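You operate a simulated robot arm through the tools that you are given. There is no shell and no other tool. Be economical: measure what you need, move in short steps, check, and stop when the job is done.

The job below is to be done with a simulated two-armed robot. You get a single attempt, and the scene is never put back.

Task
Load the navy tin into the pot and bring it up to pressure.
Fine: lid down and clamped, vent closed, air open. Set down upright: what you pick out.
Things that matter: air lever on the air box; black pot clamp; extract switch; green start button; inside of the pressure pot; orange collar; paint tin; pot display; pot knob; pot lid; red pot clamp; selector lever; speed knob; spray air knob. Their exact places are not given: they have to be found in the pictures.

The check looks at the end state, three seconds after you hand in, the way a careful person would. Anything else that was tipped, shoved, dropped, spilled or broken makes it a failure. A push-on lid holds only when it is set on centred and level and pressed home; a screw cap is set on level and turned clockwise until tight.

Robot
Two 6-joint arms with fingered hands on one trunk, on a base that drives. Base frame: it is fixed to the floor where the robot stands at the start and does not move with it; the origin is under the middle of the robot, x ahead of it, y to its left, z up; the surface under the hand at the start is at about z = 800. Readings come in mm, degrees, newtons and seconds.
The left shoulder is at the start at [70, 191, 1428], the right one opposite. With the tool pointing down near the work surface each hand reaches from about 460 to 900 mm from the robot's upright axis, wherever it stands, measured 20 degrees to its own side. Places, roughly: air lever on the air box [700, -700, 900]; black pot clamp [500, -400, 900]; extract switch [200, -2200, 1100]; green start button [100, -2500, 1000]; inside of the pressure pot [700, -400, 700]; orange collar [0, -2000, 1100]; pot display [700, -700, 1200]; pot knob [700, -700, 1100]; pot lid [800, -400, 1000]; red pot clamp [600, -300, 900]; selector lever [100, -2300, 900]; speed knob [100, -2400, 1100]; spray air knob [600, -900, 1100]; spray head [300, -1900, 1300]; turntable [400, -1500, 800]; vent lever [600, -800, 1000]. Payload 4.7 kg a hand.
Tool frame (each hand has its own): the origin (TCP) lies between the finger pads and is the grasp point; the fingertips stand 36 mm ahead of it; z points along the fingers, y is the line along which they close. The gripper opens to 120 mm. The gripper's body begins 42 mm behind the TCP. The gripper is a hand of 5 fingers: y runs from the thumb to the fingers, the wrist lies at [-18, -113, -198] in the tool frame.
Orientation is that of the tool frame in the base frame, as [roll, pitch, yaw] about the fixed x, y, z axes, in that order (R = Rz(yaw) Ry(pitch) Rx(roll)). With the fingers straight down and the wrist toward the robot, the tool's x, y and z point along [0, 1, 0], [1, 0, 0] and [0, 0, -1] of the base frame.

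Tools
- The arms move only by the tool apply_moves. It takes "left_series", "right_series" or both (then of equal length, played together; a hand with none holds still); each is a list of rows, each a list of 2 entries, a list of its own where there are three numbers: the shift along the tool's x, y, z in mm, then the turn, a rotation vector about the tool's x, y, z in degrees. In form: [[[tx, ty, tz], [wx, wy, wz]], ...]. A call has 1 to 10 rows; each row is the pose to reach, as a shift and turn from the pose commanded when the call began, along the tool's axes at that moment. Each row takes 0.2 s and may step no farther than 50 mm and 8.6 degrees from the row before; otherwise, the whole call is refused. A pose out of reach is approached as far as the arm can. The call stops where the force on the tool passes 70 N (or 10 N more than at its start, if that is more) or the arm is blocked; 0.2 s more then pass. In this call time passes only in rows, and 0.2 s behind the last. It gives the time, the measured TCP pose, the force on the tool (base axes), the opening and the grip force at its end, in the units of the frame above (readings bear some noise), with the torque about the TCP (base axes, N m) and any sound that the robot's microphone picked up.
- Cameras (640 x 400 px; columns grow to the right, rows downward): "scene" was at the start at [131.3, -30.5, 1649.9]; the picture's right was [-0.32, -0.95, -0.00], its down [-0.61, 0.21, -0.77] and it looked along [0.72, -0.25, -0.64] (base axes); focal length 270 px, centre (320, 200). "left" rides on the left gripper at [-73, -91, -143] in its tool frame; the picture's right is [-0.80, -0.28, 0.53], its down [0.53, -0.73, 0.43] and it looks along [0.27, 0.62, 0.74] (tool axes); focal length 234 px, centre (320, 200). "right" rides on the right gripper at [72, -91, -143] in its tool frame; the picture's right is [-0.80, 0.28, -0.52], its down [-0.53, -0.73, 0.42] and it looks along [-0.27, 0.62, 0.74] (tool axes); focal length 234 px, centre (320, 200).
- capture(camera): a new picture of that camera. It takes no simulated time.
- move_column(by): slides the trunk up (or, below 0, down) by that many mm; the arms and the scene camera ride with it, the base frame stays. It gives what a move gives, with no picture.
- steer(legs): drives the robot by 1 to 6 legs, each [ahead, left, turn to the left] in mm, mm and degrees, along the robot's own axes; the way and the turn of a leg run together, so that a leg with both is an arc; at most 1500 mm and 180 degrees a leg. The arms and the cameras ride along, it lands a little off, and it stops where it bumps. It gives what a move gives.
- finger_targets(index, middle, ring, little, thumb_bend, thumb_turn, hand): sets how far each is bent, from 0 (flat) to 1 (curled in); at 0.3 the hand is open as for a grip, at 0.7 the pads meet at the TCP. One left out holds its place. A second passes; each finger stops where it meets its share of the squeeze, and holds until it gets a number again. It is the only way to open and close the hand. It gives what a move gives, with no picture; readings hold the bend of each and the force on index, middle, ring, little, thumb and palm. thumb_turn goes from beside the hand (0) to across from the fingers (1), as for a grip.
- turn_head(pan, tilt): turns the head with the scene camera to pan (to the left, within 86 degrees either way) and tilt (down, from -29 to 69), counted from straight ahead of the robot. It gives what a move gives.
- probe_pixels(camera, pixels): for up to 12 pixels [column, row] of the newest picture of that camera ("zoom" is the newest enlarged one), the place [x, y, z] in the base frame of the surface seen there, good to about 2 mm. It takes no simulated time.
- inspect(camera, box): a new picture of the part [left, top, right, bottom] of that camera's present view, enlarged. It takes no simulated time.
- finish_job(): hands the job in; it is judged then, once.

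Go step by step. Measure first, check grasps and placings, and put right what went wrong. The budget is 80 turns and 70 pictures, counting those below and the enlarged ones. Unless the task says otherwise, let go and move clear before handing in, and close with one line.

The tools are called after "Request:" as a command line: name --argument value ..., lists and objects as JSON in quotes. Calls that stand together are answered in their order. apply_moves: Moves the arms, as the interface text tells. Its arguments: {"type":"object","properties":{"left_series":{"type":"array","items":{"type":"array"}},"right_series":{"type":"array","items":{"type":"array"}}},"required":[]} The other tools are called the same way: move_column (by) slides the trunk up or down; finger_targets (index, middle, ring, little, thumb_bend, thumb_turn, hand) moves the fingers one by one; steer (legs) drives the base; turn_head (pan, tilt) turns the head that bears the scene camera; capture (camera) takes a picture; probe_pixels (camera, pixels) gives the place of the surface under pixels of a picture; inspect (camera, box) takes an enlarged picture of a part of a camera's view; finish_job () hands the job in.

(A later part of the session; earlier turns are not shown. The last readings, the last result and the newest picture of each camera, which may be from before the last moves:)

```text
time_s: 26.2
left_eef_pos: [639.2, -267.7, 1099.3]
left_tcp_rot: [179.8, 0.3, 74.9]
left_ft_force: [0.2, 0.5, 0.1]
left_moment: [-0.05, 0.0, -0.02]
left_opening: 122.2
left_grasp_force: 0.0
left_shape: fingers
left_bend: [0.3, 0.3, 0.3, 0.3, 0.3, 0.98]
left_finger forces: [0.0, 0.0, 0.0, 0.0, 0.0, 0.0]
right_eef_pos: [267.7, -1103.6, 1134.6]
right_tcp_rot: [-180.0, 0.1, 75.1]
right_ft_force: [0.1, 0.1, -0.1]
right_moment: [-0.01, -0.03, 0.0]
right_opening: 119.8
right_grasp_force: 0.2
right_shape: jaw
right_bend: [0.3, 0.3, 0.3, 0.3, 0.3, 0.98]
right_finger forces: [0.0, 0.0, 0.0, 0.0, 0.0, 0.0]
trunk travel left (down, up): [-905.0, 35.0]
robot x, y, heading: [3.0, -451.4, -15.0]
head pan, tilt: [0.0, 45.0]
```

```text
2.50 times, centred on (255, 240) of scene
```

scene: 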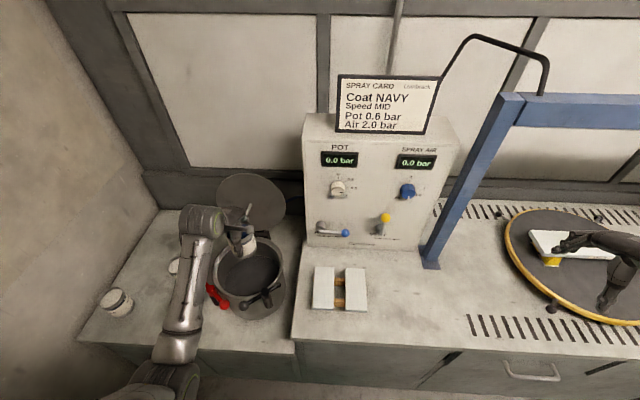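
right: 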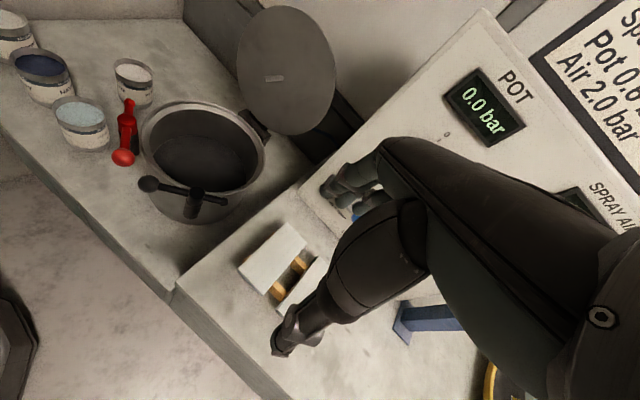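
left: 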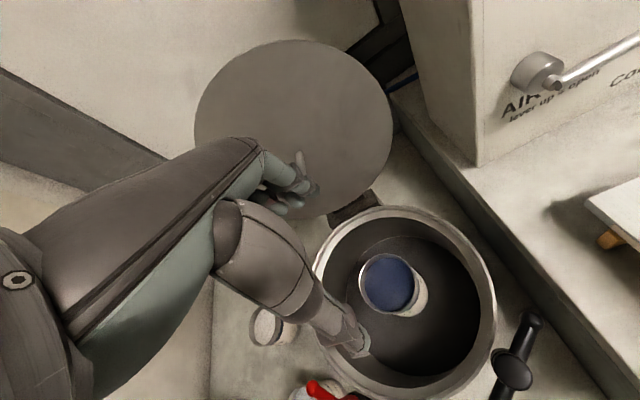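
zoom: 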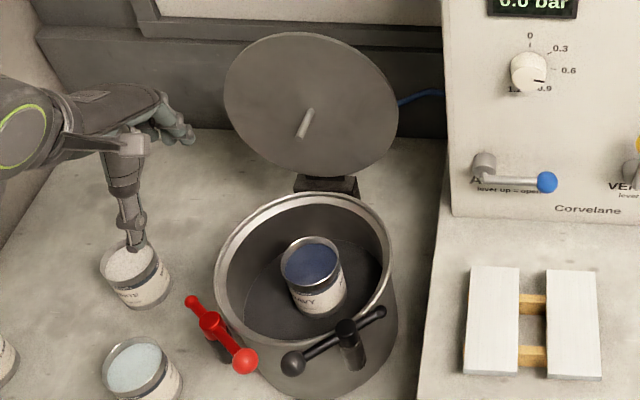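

Request:
probe_pixels --camera "zoom" --pixels '[[282, 36], [300, 37], [396, 110], [227, 95], [311, 112], [300, 133], [345, 172], [310, 240], [283, 265], [343, 262], [312, 284], [327, 183]]'

Request:
inspect --camera "scene" --box '[300, 140, 440, 250]'

```text
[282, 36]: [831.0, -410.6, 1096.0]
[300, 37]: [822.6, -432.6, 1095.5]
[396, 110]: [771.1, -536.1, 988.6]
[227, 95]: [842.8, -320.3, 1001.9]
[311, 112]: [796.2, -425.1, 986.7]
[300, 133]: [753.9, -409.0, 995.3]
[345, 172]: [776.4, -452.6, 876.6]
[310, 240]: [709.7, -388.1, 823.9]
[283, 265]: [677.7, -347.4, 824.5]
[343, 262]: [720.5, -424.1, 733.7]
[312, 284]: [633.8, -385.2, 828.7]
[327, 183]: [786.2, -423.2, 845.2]
```

```text
3.64 times, centred on (370, 195) of scene
```

zoom: 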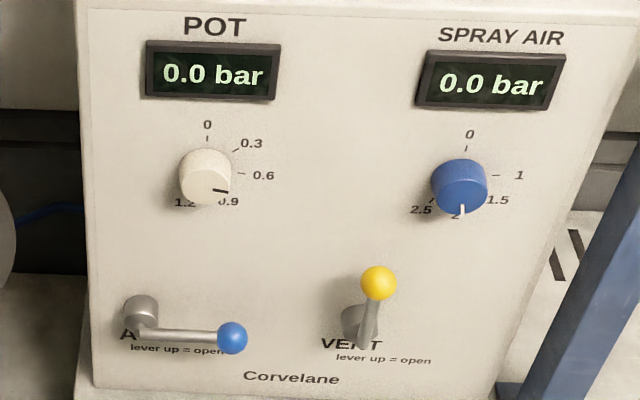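

Vent is up (open) and air is horizontal (closed); the lid's top edge is at ≈(826,-421,1096). I'll check how much room there is behind the lid.

Request:
probe_pixels --camera "scene" --pixels '[[241, 166], [250, 169], [207, 184], [295, 184], [200, 200], [295, 205]]'

Request:
inspect --camera "left" --box '[240, 0, 640, 250]'

```text
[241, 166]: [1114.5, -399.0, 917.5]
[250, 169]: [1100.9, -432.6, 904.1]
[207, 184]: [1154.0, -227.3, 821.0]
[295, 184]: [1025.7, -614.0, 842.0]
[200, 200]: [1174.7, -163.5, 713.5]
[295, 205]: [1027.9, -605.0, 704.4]
```

```text
1.60 times, centred on (440, 125) of left
```

zoom: 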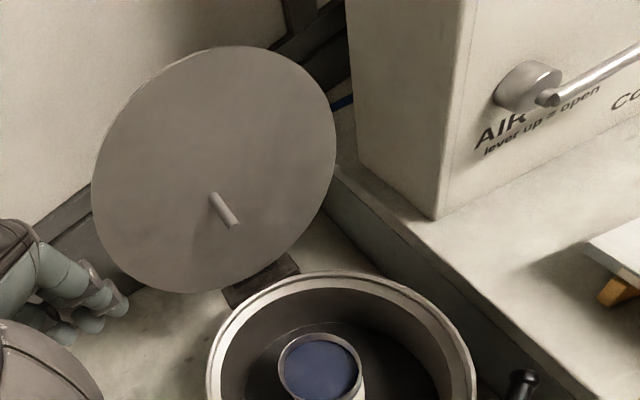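

There's about 270 mm free behind the lid. I'll bring the open left hand up and over the lid's top edge so the fingers come down behind it.

Request:
apply_moves --left_series '[[[0, 0, -40], [0, 0, 0]], [[0, 0, -85], [0, 0, 0]], [[-20, 40, -85], [0, 0, 0]], [[-40, 80, -85], [0, 0, 0]], [[-60, 120, -85], [0, 0, 0]], [[-80, 160, -85], [0, 0, 0]], [[-95, 195, -85], [0, 0, 0]], [[-100, 220, -85], [0, 0, 0]]]'

Request:
capture --camera "left"

Request:
inspect --camera "scene" --box '[160, 120, 320, 280]'

```text
time_s: 28.0
left_eef_pos: [829.0, -419.3, 1183.4]
left_tcp_rot: [-180.0, 0.1, 75.0]
left_ft_force: [1.0, 0.6, 0.5]
left_moment: [0.02, 0.0, 0.02]
left_opening: 121.9
left_grasp_force: 0.0
left_shape: fingers
left_bend: [0.3, 0.3, 0.3, 0.3, 0.3, 0.98]
left_finger forces: [0.1, 0.0, 0.1, 0.1, 0.1, 0.1]
right_eef_pos: [269.6, -1105.4, 1132.2]
right_tcp_rot: [180.0, 0.0, 75.1]
right_ft_force: [-0.5, 0.3, 0.7]
right_moment: [0.02, 0.02, -0.02]
right_opening: 119.8
right_grasp_force: 0.1
right_shape: jaw
right_bend: [0.3, 0.3, 0.3, 0.3, 0.3, 0.98]
right_finger forces: [0.0, 0.1, 0.0, 0.0, 0.0, 0.0]
trunk travel left (down, up): [-905.0, 35.0]
robot x, y, heading: [1.6, -452.1, -14.9]
head pan, tilt: [0.0, 45.0]
```

```text
38 pictures are left
```

left: 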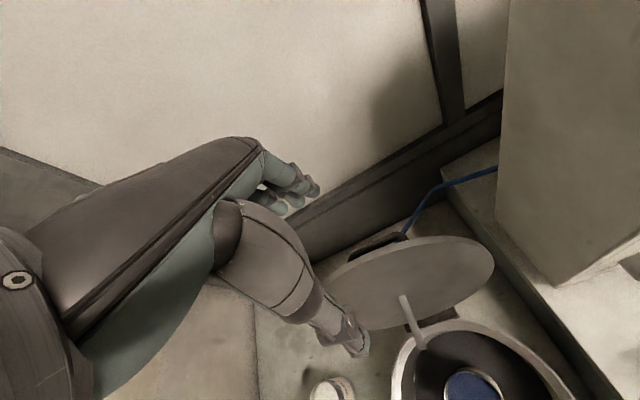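

```text
2.50 times, centred on (240, 200) of scene
```

zoom: 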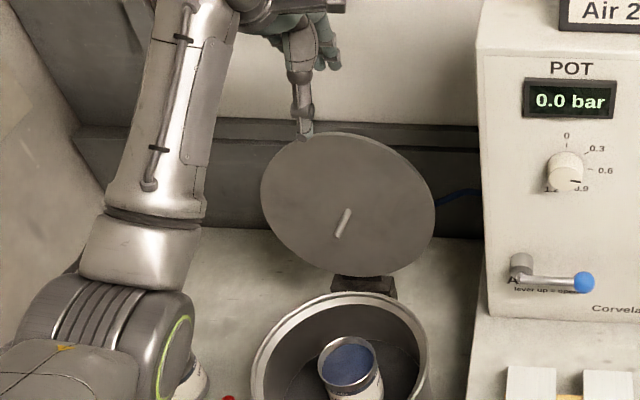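

Thumb is in front and fingers behind. There's a black handle on the lid's back, well below the edge. I'll descend 78 mm.

Request:
apply_moves --left_series '[[[0, 0, 30], [0, 0, 0]], [[0, 0, 55], [0, 0, 0]], [[0, 0, 78], [0, 0, 0]]]'

Request:
capture --camera "left"

```text
time_s: 28.8
left_eef_pos: [827.6, -420.4, 1104.7]
left_tcp_rot: [180.0, 0.1, 74.9]
left_ft_force: [-0.8, 0.0, 0.1]
left_moment: [-0.01, 0.03, -0.02]
left_opening: 121.8
left_grasp_force: 0.1
left_shape: fingers
left_bend: [0.3, 0.3, 0.3, 0.3, 0.3, 0.98]
left_finger forces: [0.0, 0.1, 0.0, 0.0, 0.0, 0.0]
right_eef_pos: [268.5, -1104.3, 1133.4]
right_tcp_rot: [-180.0, 0.0, 75.2]
right_ft_force: [0.2, 0.3, 0.8]
right_moment: [-0.04, -0.01, -0.01]
right_opening: 120.1
right_grasp_force: 0.0
right_shape: jaw
right_bend: [0.3, 0.3, 0.3, 0.3, 0.3, 0.98]
right_finger forces: [0.0, 0.0, 0.0, 0.1, 0.0, 0.0]
trunk travel left (down, up): [-905.0, 35.0]
robot x, y, heading: [4.0, -449.8, -14.8]
head pan, tilt: [0.0, 45.0]
```

```text
36 pictures are left
```

left: 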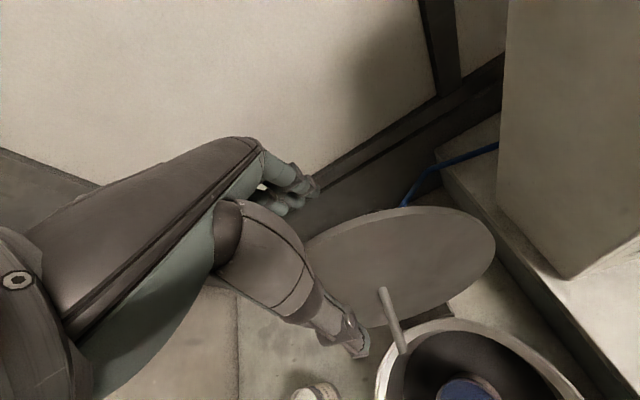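

The lid edge is between thumb and fingers. I'll pull toward the robot to bring the lid past vertical.

Request:
apply_moves --left_series '[[[0, -25, 0], [0, 0, 0]], [[0, -45, 0], [0, 0, 0]], [[0, -60, 0], [0, 0, 0]], [[0, -75, 0], [0, 0, 0]], [[0, -90, 0], [0, 0, 0]], [[0, -105, 0], [0, 0, 0]], [[0, -120, 0], [0, 0, 0]]]'

Request:
capture --camera "scene"

Request:
capture --camera "left"

```text
time_s: 30.4
left_eef_pos: [711.6, -390.2, 1105.0]
left_tcp_rot: [179.9, 0.2, 75.0]
left_ft_force: [0.7, -0.1, 0.4]
left_moment: [-0.01, -0.04, 0.0]
left_opening: 122.4
left_grasp_force: 0.0
left_shape: fingers
left_bend: [0.3, 0.3, 0.3, 0.3, 0.3, 0.98]
left_finger forces: [0.0, 0.0, 0.0, 0.0, 0.0, 0.1]
right_eef_pos: [267.7, -1106.1, 1133.2]
right_tcp_rot: [179.9, 0.1, 75.3]
right_ft_force: [0.0, 0.5, -0.2]
right_moment: [0.02, -0.03, -0.02]
right_opening: 119.9
right_grasp_force: 0.2
right_shape: jaw
right_bend: [0.3, 0.3, 0.3, 0.3, 0.3, 0.98]
right_finger forces: [0.0, 0.0, 0.0, 0.0, 0.0, 0.0]
trunk travel left (down, up): [-905.0, 35.0]
robot x, y, heading: [1.9, -450.8, -14.9]
head pan, tilt: [0.0, 45.0]
```

```text
35 pictures are left
```

scene: 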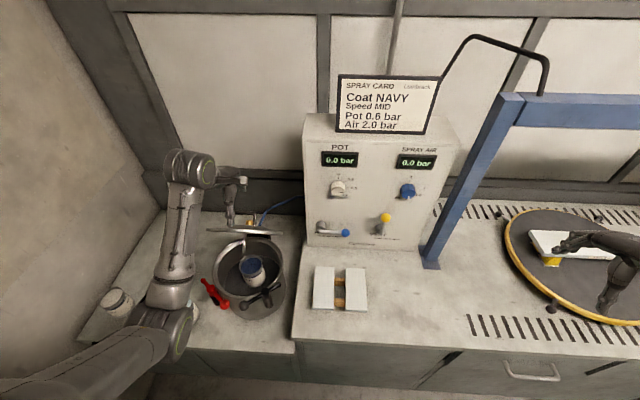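

```text
34 pictures are left
```

left: 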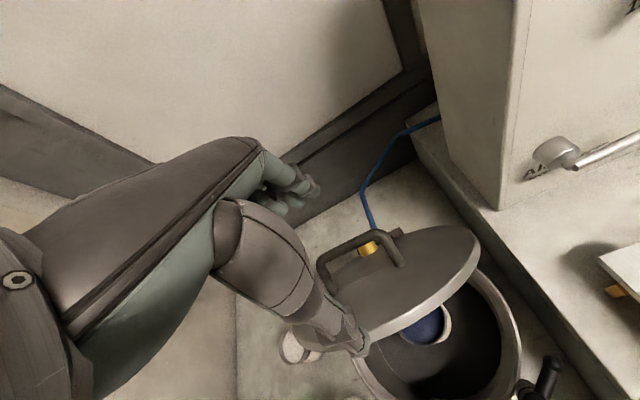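

The lid came over past vertical and stays (no force on the hand); its handle is on top. I'll probe its present plane.

Request:
probe_pixels --camera "left" --pixels '[[400, 318], [430, 305], [475, 260], [440, 240], [400, 300], [330, 258], [385, 245], [365, 240], [450, 230], [325, 260]]'

Request:
inspect --camera "scene" --box '[190, 170, 310, 320]'

```text
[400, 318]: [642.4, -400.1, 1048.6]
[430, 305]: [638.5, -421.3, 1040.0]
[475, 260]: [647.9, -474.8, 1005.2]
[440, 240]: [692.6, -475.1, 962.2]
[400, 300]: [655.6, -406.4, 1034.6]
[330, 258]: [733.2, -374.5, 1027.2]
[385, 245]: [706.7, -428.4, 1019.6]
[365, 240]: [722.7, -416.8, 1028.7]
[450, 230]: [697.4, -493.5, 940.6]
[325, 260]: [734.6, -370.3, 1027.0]
```

```text
2.67 times, centred on (250, 245) of scene
```

zoom: 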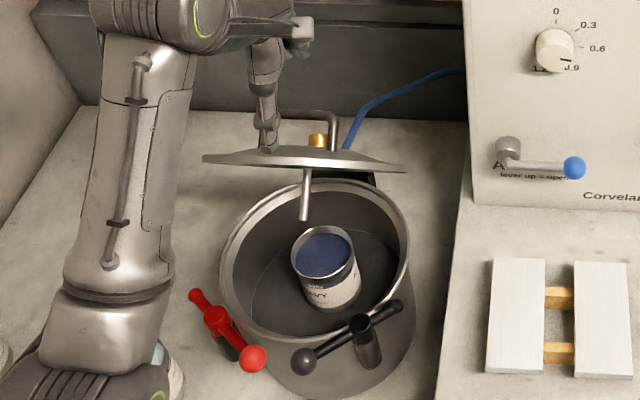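

The lid stands ~53° open, apparently held by hinge friction. I'll raise the hand and move it above the lid's front part to press down.

Request:
apply_moves --left_series '[[[0, 0, -35], [0, 0, 0]], [[0, -25, -50], [0, 0, 0]], [[0, -50, -50], [0, 0, 0]]]'

Request:
inspect --camera "scene" --box '[170, 140, 310, 320]'

Request:
capture --camera "left"

```text
time_s: 31.2
left_eef_pos: [662.8, -378.2, 1155.4]
left_tcp_rot: [179.9, 0.1, 75.1]
left_ft_force: [0.2, -0.8, 0.2]
left_moment: [-0.02, 0.0, -0.01]
left_opening: 122.1
left_grasp_force: 0.1
left_shape: fingers
left_bend: [0.3, 0.3, 0.3, 0.3, 0.3, 0.98]
left_finger forces: [0.1, 0.0, 0.0, 0.0, 0.0, 0.1]
right_eef_pos: [267.1, -1104.1, 1132.3]
right_tcp_rot: [-180.0, 0.0, 75.1]
right_ft_force: [-0.1, 0.1, -0.6]
right_moment: [-0.03, 0.01, -0.01]
right_opening: 119.7
right_grasp_force: 0.0
right_shape: jaw
right_bend: [0.3, 0.3, 0.3, 0.3, 0.3, 0.98]
right_finger forces: [0.0, 0.0, 0.0, 0.1, 0.0, 0.1]
trunk travel left (down, up): [-905.0, 35.0]
robot x, y, heading: [0.3, -450.6, -15.0]
head pan, tilt: [0.0, 45.0]
```

```text
2.22 times, centred on (240, 230) of scene
```

zoom: 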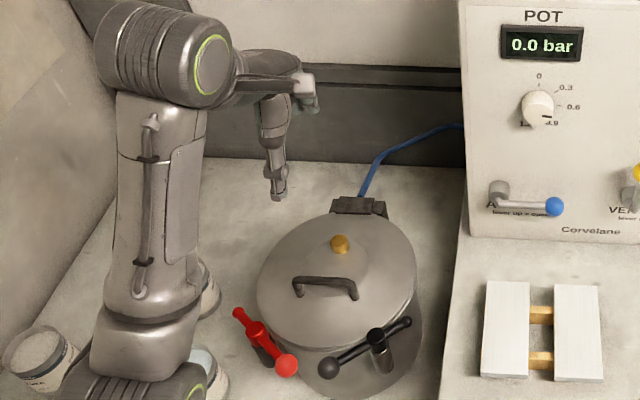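

```text
31 pictures are left
```

left: 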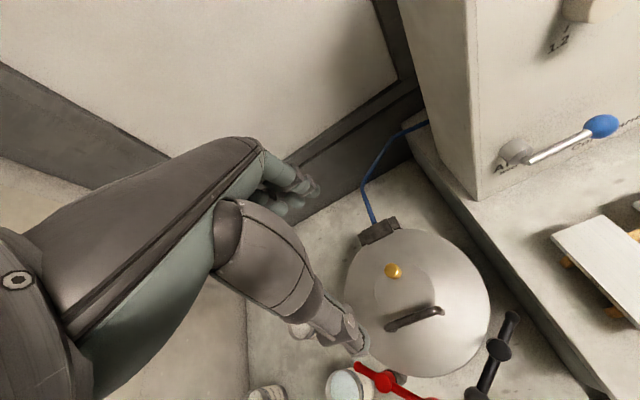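

The lid lowered itself shut. I'll check that it's level and fully down, and where the clamps stand relative to it.

Request:
probe_pixels --camera "left" --pixels '[[360, 300], [400, 240], [470, 270], [440, 360], [375, 340], [415, 318], [393, 270], [360, 368], [384, 378], [490, 362], [500, 348], [512, 318]]'

Request:
probe_pixels --camera "zoom" --pixels '[[238, 314], [255, 332], [287, 365], [328, 368], [376, 335], [406, 321], [335, 340], [300, 318], [410, 270], [265, 280], [540, 108], [555, 205]]'

```text
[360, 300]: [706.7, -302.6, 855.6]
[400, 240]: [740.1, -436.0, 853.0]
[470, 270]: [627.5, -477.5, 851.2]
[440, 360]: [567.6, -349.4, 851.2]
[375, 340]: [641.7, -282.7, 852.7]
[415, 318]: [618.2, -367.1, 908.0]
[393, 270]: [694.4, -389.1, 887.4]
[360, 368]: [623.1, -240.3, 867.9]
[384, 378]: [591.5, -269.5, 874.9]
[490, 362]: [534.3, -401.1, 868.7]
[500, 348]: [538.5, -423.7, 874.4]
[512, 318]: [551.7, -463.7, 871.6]
```

```text
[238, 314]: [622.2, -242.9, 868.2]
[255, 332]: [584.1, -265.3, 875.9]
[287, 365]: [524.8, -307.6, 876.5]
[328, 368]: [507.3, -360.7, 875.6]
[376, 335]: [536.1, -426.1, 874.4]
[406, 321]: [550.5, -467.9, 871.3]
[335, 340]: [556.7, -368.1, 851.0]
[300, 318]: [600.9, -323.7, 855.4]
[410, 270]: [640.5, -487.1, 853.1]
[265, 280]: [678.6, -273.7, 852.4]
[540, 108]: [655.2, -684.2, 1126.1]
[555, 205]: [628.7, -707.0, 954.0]
```

The lid lies level at z≈852. Both clamp levers (top z≈868–876) are still tangential; I'll point the left index with the thumb, curl the other fingers, and bring the fingertip beside the red lever.

Request:
finger_targets --hand "left" --index 0.68 --middle 1.0 --ring 1.0 --little 1.0 --thumb_bend 0.68

Request:
apply_moves --left_series '[[[11, -37, 0], [0, 0, 0]], [[22, -74, 0], [0, 0, 0]], [[32, -111, 20], [0, 0, 0]], [[32, -111, 60], [0, 0, 0]], [[32, -111, 105], [0, 0, 0]], [[32, -111, 150], [0, 0, 0]], [[32, -111, 190], [0, 0, 0]], [[32, -111, 215], [0, 0, 0]]]'

Request:
capture --camera "left"

Request:
inspect --camera "scene" --box '[170, 200, 310, 340]'

```text
time_s: 32.2
left_eef_pos: [663.5, -377.7, 1155.7]
left_tcp_rot: [-180.0, 0.1, 74.9]
left_ft_force: [-0.4, -0.2, -0.2]
left_moment: [-0.03, -0.03, -0.03]
left_opening: 10.2
left_grasp_force: 0.0
left_shape: fingers
left_bend: [0.68, 1.0, 1.0, 1.0, 0.68, 0.98]
left_finger forces: [0.0, 0.0, 0.1, 0.0, 0.1, 0.0]
right_eef_pos: [268.8, -1104.0, 1133.2]
right_tcp_rot: [180.0, 0.0, 75.2]
right_ft_force: [0.0, 0.3, 0.3]
right_moment: [0.02, 0.01, 0.0]
right_opening: 119.8
right_grasp_force: 0.0
right_shape: jaw
right_bend: [0.3, 0.3, 0.3, 0.3, 0.3, 0.98]
right_finger forces: [0.0, 0.1, 0.0, 0.1, 0.0, 0.1]
trunk travel left (down, up): [-905.0, 35.0]
robot x, y, heading: [2.4, -449.2, -14.7]
head pan, tilt: [0.0, 45.0]
```

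```text
time_s: 34.0
left_eef_pos: [563.4, -317.4, 940.3]
left_tcp_rot: [179.8, 0.1, 75.0]
left_ft_force: [0.1, 0.1, 0.4]
left_moment: [-0.01, 0.02, -0.03]
left_opening: 10.0
left_grasp_force: 0.1
left_shape: fingers
left_bend: [0.68, 1.0, 1.0, 1.0, 0.68, 0.98]
left_finger forces: [0.0, 0.0, 0.0, 0.0, 0.0, 0.1]
left hand out of reach, approached as far as the arm can: row 1, 2, 3
right_eef_pos: [268.2, -1104.9, 1133.9]
right_tcp_rot: [-180.0, 0.1, 75.2]
right_ft_force: [-0.3, 0.0, -0.7]
right_moment: [-0.01, 0.0, -0.05]
right_opening: 119.8
right_grasp_force: 0.1
right_shape: jaw
right_bend: [0.3, 0.3, 0.3, 0.3, 0.3, 0.98]
right_finger forces: [0.0, 0.0, 0.0, 0.0, 0.0, 0.0]
trunk travel left (down, up): [-905.0, 35.0]
robot x, y, heading: [2.6, -449.3, -15.0]
head pan, tilt: [0.0, 45.0]
```

```text
30 pictures are left
```

left: 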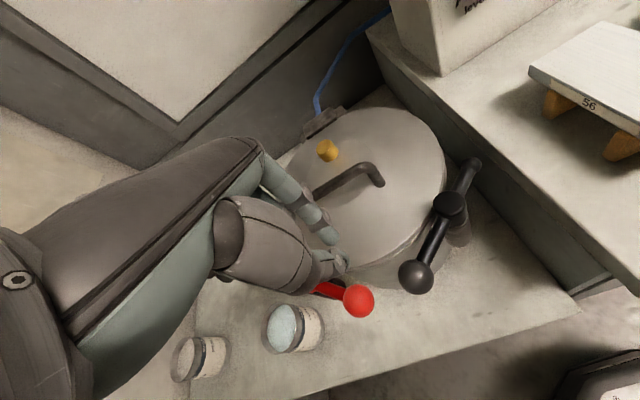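

```text
2.86 times, centred on (240, 270) of scene
```

zoom: 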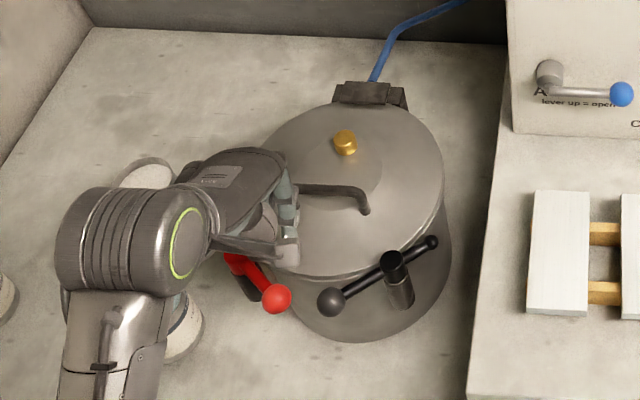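

The lid's handle is close beneath my curled knuckles, so I'll probe the hand's own low points and the handle before going down.

Request:
probe_pixels --camera "left" --pixels '[[285, 185], [315, 212], [328, 235], [340, 262], [343, 272], [325, 285], [372, 170], [380, 182], [320, 193], [357, 300], [330, 290], [416, 276]]'

Request:
inspect --camera "left" --box '[220, 130, 480, 330]'

```text
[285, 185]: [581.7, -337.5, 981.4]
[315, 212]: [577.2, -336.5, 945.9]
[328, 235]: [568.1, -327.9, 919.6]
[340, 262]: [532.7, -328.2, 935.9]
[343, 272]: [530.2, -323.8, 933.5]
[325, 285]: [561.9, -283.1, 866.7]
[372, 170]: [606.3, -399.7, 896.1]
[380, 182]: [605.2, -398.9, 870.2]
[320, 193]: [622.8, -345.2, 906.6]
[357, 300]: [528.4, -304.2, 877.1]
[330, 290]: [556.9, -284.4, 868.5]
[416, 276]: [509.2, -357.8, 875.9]
```

```text
2.00 times, centred on (350, 230) of left
```

zoom: 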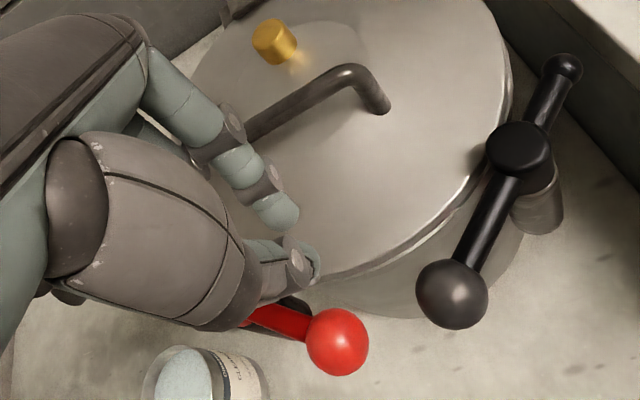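

The index points straight down with the knuckles well above the handle, and the thumb is nearest the ball. I'll shift inward and lower to z≈893, with the thumb inside the red ball.

Request:
apply_moves --left_series '[[[2, 17, 10], [0, 0, 0]], [[2, 17, 30], [0, 0, 0]], [[2, 17, 47], [0, 0, 0]]]'

Request:
inspect --camera "left" --box '[220, 130, 480, 330]'

```text
time_s: 34.8
left_eef_pos: [579.6, -318.5, 892.3]
left_tcp_rot: [179.9, 0.1, 75.0]
left_ft_force: [0.6, 0.2, -1.0]
left_moment: [-0.01, -0.03, 0.02]
left_opening: 10.0
left_grasp_force: 0.0
left_shape: fingers
left_bend: [0.68, 1.0, 1.0, 1.0, 0.68, 0.98]
left_finger forces: [0.0, 0.1, 0.0, 0.1, 0.1, 0.0]
right_eef_pos: [267.8, -1105.3, 1133.9]
right_tcp_rot: [179.9, 0.1, 75.2]
right_ft_force: [0.7, 0.5, -0.5]
right_moment: [0.01, -0.04, 0.03]
right_opening: 120.1
right_grasp_force: 0.1
right_shape: jaw
right_bend: [0.3, 0.3, 0.3, 0.3, 0.3, 0.98]
right_finger forces: [0.0, 0.0, 0.0, 0.1, 0.1, 0.0]
trunk travel left (down, up): [-905.0, 35.0]
robot x, y, heading: [-0.1, -450.0, -14.9]
head pan, tilt: [0.0, 45.0]
```

```text
2.00 times, centred on (350, 230) of left
```

zoom: 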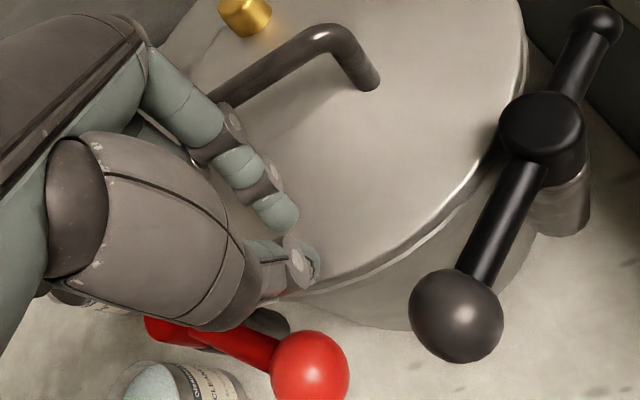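

The fingers are just inside the red lever with no contact. I'll sweep the ball outward (clockwise seen from above).

Request:
apply_moves --left_series '[[[5.2, -11.8, 0], [0, 0, 0]], [[12.4, -22.5, 0], [0, 0, 0]], [[21.4, -31.7, 0], [0, 0, 0]], [[31.8, -39.3, 0], [0, 0, 0]], [[43.4, -45, 0], [0, 0, 0]], [[55.8, -48.5, 0], [0, 0, 0]], [[68.6, -49.9, 0], [0, 0, 0]]]'

Request:
inspect --camera "left" --box '[220, 130, 480, 330]'

```text
time_s: 36.4
left_eef_pos: [550.1, -241.6, 893.3]
left_tcp_rot: [180.0, 0.3, 75.0]
left_ft_force: [-1.3, -2.7, 0.1]
left_moment: [-0.1, 0.06, -0.05]
left_opening: 8.9
left_grasp_force: 1.7
left_shape: fingers
left_bend: [0.68, 1.0, 1.0, 1.0, 0.68, 0.97]
left_finger forces: [3.3, 0.0, 0.1, 0.0, 0.0, 0.0]
right_eef_pos: [267.6, -1104.6, 1133.8]
right_tcp_rot: [180.0, 0.0, 75.2]
right_ft_force: [0.7, 0.7, -0.5]
right_moment: [0.02, -0.04, 0.0]
right_opening: 119.8
right_grasp_force: 0.1
right_shape: jaw
right_bend: [0.3, 0.3, 0.3, 0.3, 0.3, 0.98]
right_finger forces: [0.0, 0.0, 0.0, 0.0, 0.0, 0.0]
trunk travel left (down, up): [-905.0, 35.0]
robot x, y, heading: [-2.6, -452.2, -14.9]
head pan, tilt: [0.0, 45.0]
```

```text
2.00 times, centred on (350, 230) of left
```

zoom: 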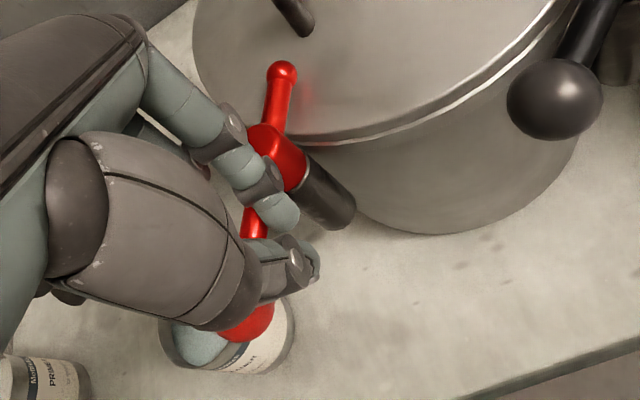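

It turns easily; the nose is already over the lid. I'll measure its angle.

Request:
probe_pixels --camera "zoom" --pixels '[[283, 72], [278, 145], [250, 225], [255, 322]]'

```text
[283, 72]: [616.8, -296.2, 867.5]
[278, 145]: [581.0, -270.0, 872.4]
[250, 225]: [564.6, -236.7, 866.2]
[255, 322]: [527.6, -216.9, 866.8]
```

The nose is ~79° round; about 8–10° more would bring it radial. I'll nudge on in small steps until it meets a stop.

Request:
apply_moves --left_series '[[[3.4, 2.1, 0], [0, 0, 0]], [[6.8, 4.2, 0], [0, 0, 0]], [[9.3, 5.8, 0], [0, 0, 0]], [[11.8, 7.4, 0], [0, 0, 0]]]'

Request:
inspect --camera "left" --box '[220, 130, 480, 330]'

Request:
probe_pixels --camera "zoom" --pixels '[[283, 72], [288, 90], [278, 145], [270, 72]]'

```text
time_s: 37.4
left_eef_pos: [558.8, -235.1, 893.9]
left_tcp_rot: [179.8, 0.2, 74.9]
left_ft_force: [-10.5, -13.4, 5.6]
left_moment: [-0.41, 0.27, -0.18]
left_opening: 1.8
left_grasp_force: 8.9
left_shape: fingers
left_bend: [0.71, 1.0, 1.0, 1.0, 0.68, 0.97]
left_finger forces: [17.5, 0.0, 0.1, 0.0, 0.1, 0.1]
right_eef_pos: [266.0, -1107.8, 1132.2]
right_tcp_rot: [179.9, -0.1, 75.1]
right_ft_force: [0.3, -0.7, -0.3]
right_moment: [-0.01, -0.01, -0.05]
right_opening: 119.8
right_grasp_force: 0.0
right_shape: jaw
right_bend: [0.3, 0.3, 0.3, 0.3, 0.3, 0.98]
right_finger forces: [0.1, 0.0, 0.0, 0.0, 0.0, 0.0]
trunk travel left (down, up): [-905.0, 35.0]
robot x, y, heading: [-1.3, -449.7, -15.0]
head pan, tilt: [0.0, 45.0]
```

```text
2.00 times, centred on (350, 230) of left
```

zoom: 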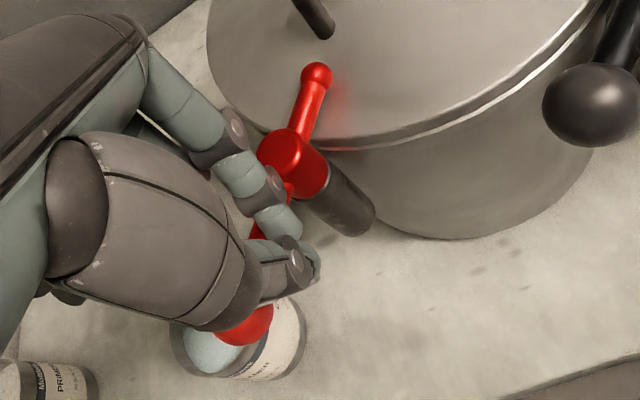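

```text
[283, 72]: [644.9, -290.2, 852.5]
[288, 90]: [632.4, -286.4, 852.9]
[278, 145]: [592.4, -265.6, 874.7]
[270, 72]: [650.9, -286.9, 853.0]
```

The red clamp met its stop (17 N) with its nose over the lid. I'll back off, lift, and set the fingers inside the black lever in the same way.

Request:
apply_moves --left_series '[[[-12, -7, 0], [0, 0, 0]], [[-16, -8, -25], [0, 0, 0]], [[-16, -8, -60], [0, 0, 0]], [[-50, 15, -60], [0, 0, 0]], [[-80, 30, -60], [0, 0, 0]], [[-100, 38, -60], [0, 0, 0]], [[-100, 38, -30], [0, 0, 0]], [[-100, 38, 0], [0, 0, 0]]]'

Request:
inspect --camera "left" --box '[200, 130, 480, 350]'

```text
time_s: 39.2
left_eef_pos: [570.8, -339.5, 893.8]
left_tcp_rot: [179.9, 0.1, 75.0]
left_ft_force: [0.8, -0.3, 0.9]
left_moment: [0.0, 0.03, -0.01]
left_opening: 9.6
left_grasp_force: 0.1
left_shape: fingers
left_bend: [0.68, 1.0, 1.0, 1.0, 0.68, 0.98]
left_finger forces: [0.0, 0.0, 0.1, 0.0, 0.1, 0.1]
right_eef_pos: [269.1, -1105.2, 1133.8]
right_tcp_rot: [180.0, 0.0, 75.0]
right_ft_force: [0.5, -0.5, -0.6]
right_moment: [0.03, 0.01, 0.01]
right_opening: 119.8
right_grasp_force: 0.1
right_shape: jaw
right_bend: [0.3, 0.3, 0.3, 0.3, 0.3, 0.98]
right_finger forces: [0.1, 0.0, 0.1, 0.0, 0.0, 0.0]
trunk travel left (down, up): [-905.0, 35.0]
robot x, y, heading: [0.2, -447.2, -14.6]
head pan, tilt: [0.0, 45.0]
```

```text
1.82 times, centred on (340, 240) of left
```

zoom: 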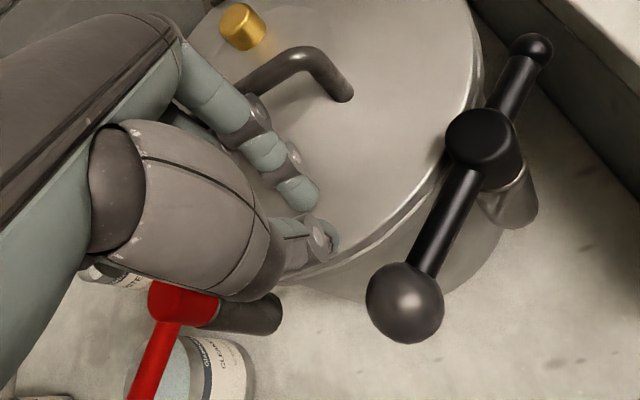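

In position, clear of the red lever. I'll sweep the black ball outward (counter-clockwise from above).

Request:
apply_moves --left_series '[[[-4.4, -12.3, 0], [0, 0, 0]], [[-11, -23.7, 0], [0, 0, 0]], [[-19.4, -33.6, 0], [0, 0, 0]], [[-29.5, -42, 0], [0, 0, 0]], [[-40.8, -48.6, 0], [0, 0, 0]], [[-53.1, -53.1, 0], [0, 0, 0]], [[-63, -55, 0], [0, 0, 0]]]'

Request:
inspect --camera "left" --box '[200, 90, 480, 310]'

```text
time_s: 41.0
left_eef_pos: [515.6, -361.8, 892.0]
left_tcp_rot: [179.4, -3.2, 74.2]
left_ft_force: [0.3, -1.4, 0.2]
left_moment: [0.03, 0.02, -0.03]
left_opening: 8.9
left_grasp_force: 0.1
left_shape: fingers
left_bend: [0.68, 1.0, 1.0, 1.0, 0.68, 0.98]
left_finger forces: [0.0, 0.0, 0.0, 0.0, 0.0, 0.0]
right_eef_pos: [269.3, -1105.6, 1132.7]
right_tcp_rot: [179.9, -0.1, 75.2]
right_ft_force: [1.2, -0.1, -0.3]
right_moment: [0.04, 0.0, -0.02]
right_opening: 119.5
right_grasp_force: 0.1
right_shape: jaw
right_bend: [0.3, 0.3, 0.3, 0.3, 0.3, 0.98]
right_finger forces: [0.0, 0.1, 0.0, 0.1, 0.0, 0.1]
trunk travel left (down, up): [-905.0, 35.0]
robot x, y, heading: [-2.6, -453.1, -15.1]
head pan, tilt: [0.0, 45.0]
stopped in row 7 (left hand): the arm was blocked; the commanded pose is now the measured one
```

```text
1.82 times, centred on (340, 200) of left
```

zoom: 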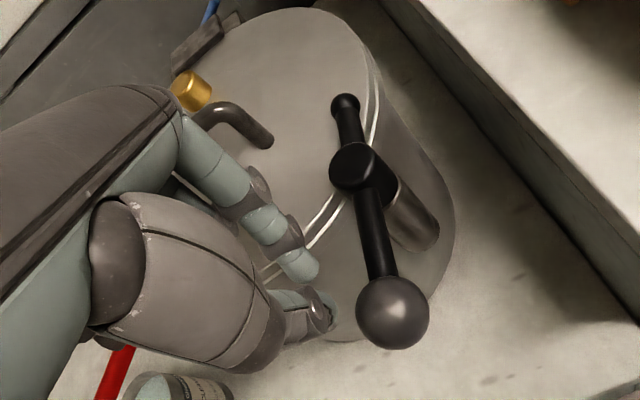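

The black lever is halfway, but the arm ran into its near limit. I'll lift, level the hand, and back the robot by 100 mm for more room.

Request:
apply_moves --left_series '[[[2, 10, -20], [0.3, -1.6, -0.4]], [[5, 15, -50], [0.6, -3.2, -0.8]], [[5, 15, -80], [0.6, -3.2, -0.8]]]'

Request:
steer --legs '[[-100, 0, 0]]'

Request:
capture --camera "scene"

```text
time_s: 41.8
left_eef_pos: [527.8, -367.6, 972.1]
left_tcp_rot: [180.0, 0.1, 75.1]
left_ft_force: [0.8, -0.6, 0.4]
left_moment: [0.0, -0.02, 0.02]
left_opening: 9.2
left_grasp_force: 0.0
left_shape: fingers
left_bend: [0.68, 1.0, 1.0, 1.0, 0.68, 0.98]
left_finger forces: [0.0, 0.0, 0.1, 0.0, 0.0, 0.0]
right_eef_pos: [269.2, -1105.7, 1132.9]
right_tcp_rot: [-180.0, -0.1, 75.2]
right_ft_force: [0.4, -0.5, -0.1]
right_moment: [0.01, 0.0, 0.01]
right_opening: 119.7
right_grasp_force: 0.0
right_shape: jaw
right_bend: [0.3, 0.3, 0.3, 0.3, 0.3, 0.98]
right_finger forces: [0.1, 0.0, 0.1, 0.0, 0.0, 0.1]
trunk travel left (down, up): [-905.0, 35.0]
robot x, y, heading: [-2.1, -449.7, -14.9]
head pan, tilt: [0.0, 45.0]
```

```text
time_s: 42.9
left_eef_pos: [435.1, -341.9, 970.9]
left_tcp_rot: [-179.9, 0.2, 75.1]
left_ft_force: [0.5, 0.1, -0.8]
left_moment: [-0.01, 0.01, -0.01]
left_opening: 9.2
left_grasp_force: 0.1
left_shape: fingers
left_bend: [0.68, 1.0, 1.0, 1.0, 0.68, 0.98]
left_finger forces: [0.1, 0.0, 0.1, 0.0, 0.0, 0.0]
right_eef_pos: [177.6, -1081.2, 1132.3]
right_tcp_rot: [-179.9, -0.1, 75.1]
right_ft_force: [-0.4, -0.1, 0.5]
right_moment: [0.02, -0.01, -0.05]
right_opening: 119.8
right_grasp_force: 0.0
right_shape: jaw
right_bend: [0.3, 0.3, 0.3, 0.3, 0.3, 0.98]
right_finger forces: [0.1, 0.1, 0.0, 0.0, 0.0, 0.1]
trunk travel left (down, up): [-905.0, 35.0]
robot x, y, heading: [-95.0, -427.7, -14.9]
head pan, tilt: [0.0, 45.0]
```

```text
22 pictures are left
```

scene: 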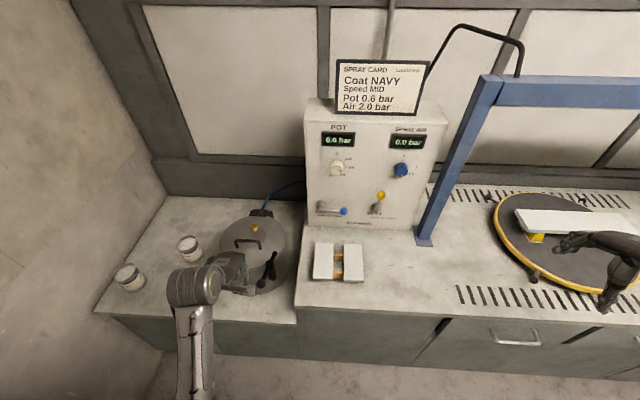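

The robot has room now. I'll probe the black lever's ball, hub and nose.

Request:
inspect --camera "scene" --box '[210, 190, 310, 310]'

Request:
probe_pixels --camera "scene" --pixels '[[261, 285], [264, 279], [268, 265], [272, 254], [338, 141]]'

```text
3.33 times, centred on (260, 250) of scene
```

zoom: 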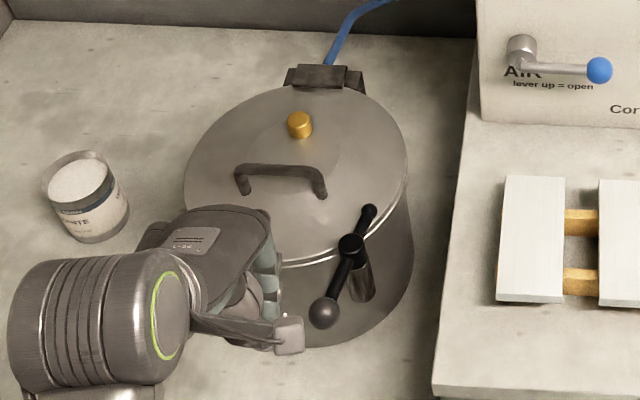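

```text
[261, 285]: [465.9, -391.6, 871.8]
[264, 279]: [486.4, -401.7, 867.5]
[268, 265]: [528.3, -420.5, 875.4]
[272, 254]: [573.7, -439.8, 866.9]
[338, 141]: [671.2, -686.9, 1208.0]
```

Ball at 155°, target ≈198° (43° more). I'll bring the fingers to the ball's left side, lower, and sweep right.

Request:
apply_moves --left_series '[[[5, 40, 0], [0, 0, 0]], [[9, 76, 0], [0, 0, 0]], [[9, 76, 40], [0, 0, 0]], [[9, 76, 78], [0, 0, 0]]]'

Request:
apply_moves --left_series '[[[-12, -2, 0], [0, 0, 0]], [[-24, -4, 0], [0, 0, 0]], [[-36, -6, 0], [0, 0, 0]], [[-48, -8, 0], [0, 0, 0]], [[-57, -9, 0], [0, 0, 0]], [[-65, -10, 0], [0, 0, 0]]]'

Request:
inspect --camera "left" --box '[200, 90, 480, 310]'

```text
time_s: 43.9
left_eef_pos: [507.9, -354.3, 892.0]
left_tcp_rot: [-179.9, 0.1, 75.1]
left_ft_force: [1.1, 0.3, -1.0]
left_moment: [0.01, 0.03, -0.02]
left_opening: 9.3
left_grasp_force: 0.1
left_shape: fingers
left_bend: [0.68, 1.0, 1.0, 1.0, 0.68, 0.98]
left_finger forces: [0.0, 0.0, 0.0, 0.0, 0.1, 0.1]
right_eef_pos: [175.7, -1080.7, 1132.3]
right_tcp_rot: [-179.9, 0.0, 75.3]
right_ft_force: [-1.1, -0.5, -1.2]
right_moment: [-0.04, 0.07, 0.03]
right_opening: 119.6
right_grasp_force: 0.1
right_shape: jaw
right_bend: [0.3, 0.3, 0.3, 0.3, 0.3, 0.98]
right_finger forces: [0.1, 0.0, 0.0, 0.0, 0.0, 0.0]
trunk travel left (down, up): [-905.0, 35.0]
robot x, y, heading: [-94.8, -421.7, -14.9]
head pan, tilt: [0.0, 45.0]
```

```text
time_s: 45.5
left_eef_pos: [492.6, -387.2, 891.2]
left_tcp_rot: [179.8, -2.8, 75.2]
left_ft_force: [0.0, 0.9, 0.2]
left_moment: [-0.01, 0.03, -0.02]
left_opening: 9.8
left_grasp_force: 0.1
left_shape: fingers
left_bend: [0.68, 1.0, 1.0, 1.0, 0.68, 0.98]
left_finger forces: [0.0, 0.0, 0.1, 0.0, 0.0, 0.0]
right_eef_pos: [175.5, -1080.1, 1132.7]
right_tcp_rot: [-179.9, 0.1, 75.2]
right_ft_force: [-1.1, 0.0, 0.4]
right_moment: [0.01, 0.01, 0.0]
right_opening: 119.6
right_grasp_force: 0.1
right_shape: jaw
right_bend: [0.3, 0.3, 0.3, 0.3, 0.3, 0.98]
right_finger forces: [0.1, 0.1, 0.1, 0.1, 0.0, 0.0]
trunk travel left (down, up): [-905.0, 35.0]
robot x, y, heading: [-90.9, -425.8, -15.0]
head pan, tilt: [0.0, 45.0]
stopped in row 6 (left hand): the arm was blocked; the commanded pose is now the measured one
```

```text
1.82 times, centred on (340, 200) of left
```

zoom: 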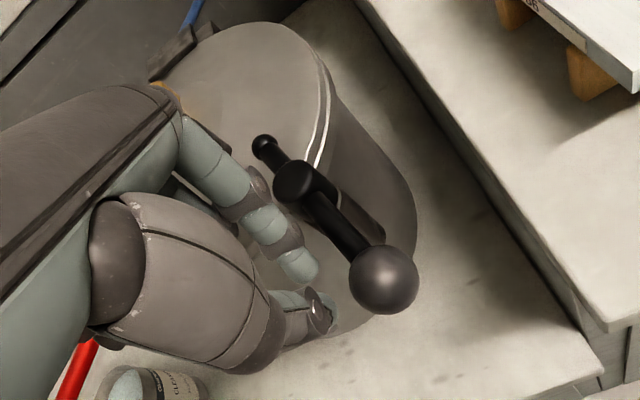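

Blocked again by the arm's inner limit; the lever is ~3/4 round. I'll measure it, then lift, level, and drive 100 mm right to get clear of this limit.

Request:
probe_pixels --camera "zoom" --pixels '[[385, 275], [340, 225], [298, 180], [264, 147]]'

Request:
apply_moves --left_series '[[[8, 2, -15], [0.1, -1.4, 0.1]], [[8, 2, -45], [0.2, -2.8, 0.2]], [[8, 2, -75], [0.2, -2.8, 0.2]]]'

Request:
steer --legs '[[0, -100, 0]]'

```text
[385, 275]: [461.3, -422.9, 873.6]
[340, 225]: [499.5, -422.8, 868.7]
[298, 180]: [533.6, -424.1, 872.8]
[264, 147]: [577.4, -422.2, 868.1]
```

```text
time_s: 46.3
left_eef_pos: [493.2, -385.8, 967.8]
left_tcp_rot: [-180.0, 0.1, 75.0]
left_ft_force: [0.2, -1.4, -0.3]
left_moment: [-0.02, -0.03, 0.02]
left_opening: 9.8
left_grasp_force: 0.0
left_shape: fingers
left_bend: [0.68, 1.0, 1.0, 1.0, 0.68, 0.98]
left_finger forces: [0.0, 0.0, 0.0, 0.0, 0.1, 0.0]
right_eef_pos: [175.0, -1079.4, 1132.1]
right_tcp_rot: [-180.0, -0.1, 75.2]
right_ft_force: [0.2, -0.5, -0.4]
right_moment: [-0.01, -0.01, 0.0]
right_opening: 119.7
right_grasp_force: 0.1
right_shape: jaw
right_bend: [0.3, 0.3, 0.3, 0.3, 0.3, 0.98]
right_finger forces: [0.0, 0.1, 0.1, 0.1, 0.0, 0.0]
trunk travel left (down, up): [-905.0, 35.0]
robot x, y, heading: [-95.2, -424.4, -14.9]
head pan, tilt: [0.0, 45.0]
```

```text
time_s: 47.5
left_eef_pos: [469.0, -480.1, 966.7]
left_tcp_rot: [-180.0, 0.3, 75.0]
left_ft_force: [1.1, 0.9, 0.0]
left_moment: [-0.02, 0.0, -0.02]
left_opening: 9.6
left_grasp_force: 0.0
left_shape: fingers
left_bend: [0.68, 1.0, 1.0, 1.0, 0.68, 0.98]
left_finger forces: [0.1, 0.0, 0.0, 0.0, 0.1, 0.1]
right_eef_pos: [149.7, -1173.7, 1135.0]
right_tcp_rot: [-180.0, 0.1, 75.2]
right_ft_force: [0.9, 0.9, 0.4]
right_moment: [-0.01, 0.01, 0.02]
right_opening: 119.8
right_grasp_force: 0.2
right_shape: jaw
right_bend: [0.3, 0.3, 0.3, 0.3, 0.3, 0.98]
right_finger forces: [0.0, 0.0, 0.0, 0.0, 0.1, 0.0]
trunk travel left (down, up): [-905.0, 35.0]
robot x, y, heading: [-119.1, -521.4, -15.2]
head pan, tilt: [0.0, 45.0]
```

The lever is at 180°; it needs ~18° more. I'll go back to its left side, lower, and push in small steps.

Request:
apply_moves --left_series '[[[35, -4, 0], [0, 0, 0]], [[70, -7, 0], [0, 0, 0]], [[101, -10, 0], [0, 0, 0]], [[101, -10, 40], [0, 0, 0]], [[101, -10, 74], [0, 0, 0]]]'

Request:
apply_moves --left_series '[[[-9.7, 2.6, 0], [0, 0, 0]], [[-17.4, 4.7, 0], [0, 0, 0]], [[-22.2, 6, 0], [0, 0, 0]], [[-26, 7, 0], [0, 0, 0]], [[-29, 7.8, 0], [0, 0, 0]], [[-32, 8.5, 0], [0, 0, 0]]]'

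Request:
inspect --camera "left" --box '[200, 90, 480, 310]'

```text
time_s: 48.7
left_eef_pos: [486.4, -380.5, 893.3]
left_tcp_rot: [-179.9, 0.2, 74.9]
left_ft_force: [0.4, 0.1, 0.1]
left_moment: [0.02, -0.01, 0.01]
left_opening: 9.9
left_grasp_force: 0.1
left_shape: fingers
left_bend: [0.68, 1.0, 1.0, 1.0, 0.68, 0.98]
left_finger forces: [0.0, 0.0, 0.0, 0.0, 0.1, 0.0]
right_eef_pos: [149.0, -1175.7, 1133.3]
right_tcp_rot: [-179.9, 0.0, 75.2]
right_ft_force: [-0.2, -0.5, 0.0]
right_moment: [0.04, 0.02, -0.02]
right_opening: 120.0
right_grasp_force: 0.0
right_shape: jaw
right_bend: [0.3, 0.3, 0.3, 0.3, 0.3, 0.98]
right_finger forces: [0.0, 0.0, 0.0, 0.0, 0.0, 0.1]
trunk travel left (down, up): [-905.0, 35.0]
robot x, y, heading: [-117.6, -522.6, -14.9]
head pan, tilt: [0.0, 45.0]
```

```text
time_s: 50.1
left_eef_pos: [483.8, -414.3, 892.8]
left_tcp_rot: [180.0, 0.1, 75.1]
left_ft_force: [-0.3, 5.7, 0.8]
left_moment: [0.12, 0.02, 0.08]
left_opening: 6.9
left_grasp_force: 2.9
left_shape: fingers
left_bend: [0.7, 1.0, 1.0, 1.0, 0.68, 0.98]
left_finger forces: [5.9, 0.1, 0.0, 0.0, 0.1, 0.1]
right_eef_pos: [149.6, -1176.2, 1133.7]
right_tcp_rot: [-179.9, 0.0, 75.2]
right_ft_force: [0.2, -0.1, 0.0]
right_moment: [-0.04, -0.01, -0.01]
right_opening: 119.7
right_grasp_force: 0.1
right_shape: jaw
right_bend: [0.3, 0.3, 0.3, 0.3, 0.3, 0.98]
right_finger forces: [0.0, 0.1, 0.0, 0.0, 0.1, 0.1]
trunk travel left (down, up): [-905.0, 35.0]
robot x, y, heading: [-119.6, -522.2, -15.0]
head pan, tilt: [0.0, 45.0]
```

```text
1.82 times, centred on (340, 200) of left
```

zoom: 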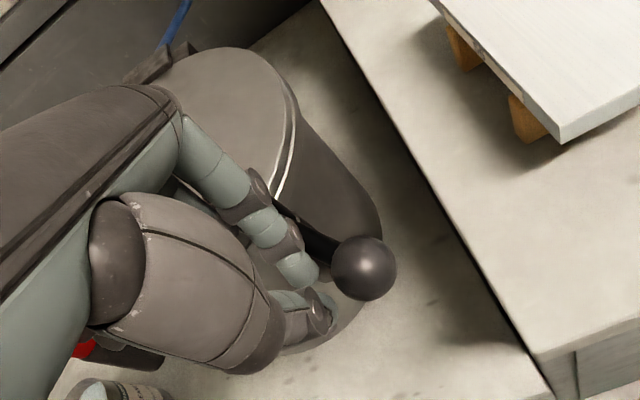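

Force is rising (6 N). I'll push a few mm more to be sure it's at its stop, then back off, raise, and view both clamps.

Request:
apply_moves --left_series '[[[-3, 0.8, 0], [0, 0, 0]], [[-6, 1.6, 0], [0, 0, 0]], [[-9, 2.4, 0], [0, 0, 0]]]'

Request:
apply_moves --left_series '[[[15, -3, 0], [0, 0, 0]], [[20, -4, -30], [0, 0, 0]], [[20, -4, -75], [0, 0, 0]], [[55, -10, -110], [0, 0, 0]], [[95, -20, -130], [0, 0, 0]], [[135, -25, -150], [0, 0, 0]]]'

Request:
capture --camera "scene"

```text
time_s: 50.9
left_eef_pos: [485.4, -422.5, 894.8]
left_tcp_rot: [179.8, 0.1, 74.9]
left_ft_force: [0.8, 22.2, 11.0]
left_moment: [0.49, -0.06, 0.05]
left_opening: 0.5
left_grasp_force: 12.4
left_shape: fingers
left_bend: [0.71, 1.0, 1.0, 1.0, 0.67, 0.98]
left_finger forces: [22.8, 0.0, 0.0, 0.0, 2.5, 0.0]
right_eef_pos: [148.7, -1172.8, 1136.2]
right_tcp_rot: [179.9, 0.1, 75.4]
right_ft_force: [0.7, 0.7, 0.4]
right_moment: [0.03, 0.03, 0.02]
right_opening: 119.8
right_grasp_force: 0.0
right_shape: jaw
right_bend: [0.3, 0.3, 0.3, 0.3, 0.3, 0.98]
right_finger forces: [0.0, 0.0, 0.1, 0.0, 0.1, 0.1]
trunk travel left (down, up): [-905.0, 35.0]
robot x, y, heading: [-119.9, -522.0, -15.1]
head pan, tilt: [0.0, 45.0]
```

```text
time_s: 52.3
left_eef_pos: [497.3, -287.3, 1042.4]
left_tcp_rot: [-180.0, 0.4, 75.0]
left_ft_force: [0.2, -0.1, -0.1]
left_moment: [-0.02, 0.03, 0.01]
left_opening: 9.6
left_grasp_force: 0.1
left_shape: fingers
left_bend: [0.68, 1.0, 1.0, 1.0, 0.68, 0.98]
left_finger forces: [0.0, 0.0, 0.0, 0.0, 0.0, 0.0]
right_eef_pos: [148.7, -1174.6, 1134.9]
right_tcp_rot: [-179.9, 0.1, 75.1]
right_ft_force: [0.4, 1.1, 0.1]
right_moment: [-0.01, 0.03, -0.08]
right_opening: 119.7
right_grasp_force: 0.0
right_shape: jaw
right_bend: [0.3, 0.3, 0.3, 0.3, 0.3, 0.98]
right_finger forces: [0.0, 0.0, 0.0, 0.1, 0.0, 0.1]
trunk travel left (down, up): [-905.0, 35.0]
robot x, y, heading: [-119.5, -521.4, -14.9]
head pan, tilt: [0.0, 45.0]
```

```text
18 pictures are left
```

scene: 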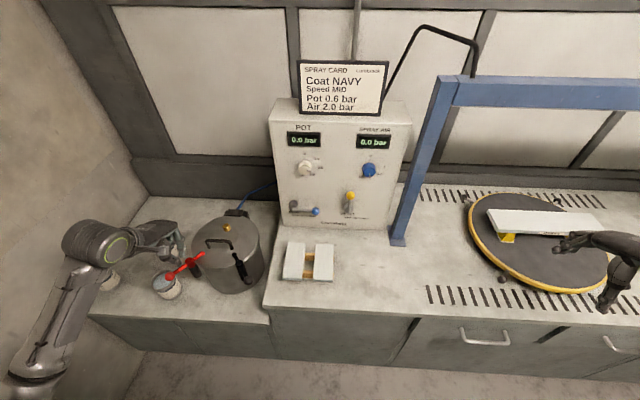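

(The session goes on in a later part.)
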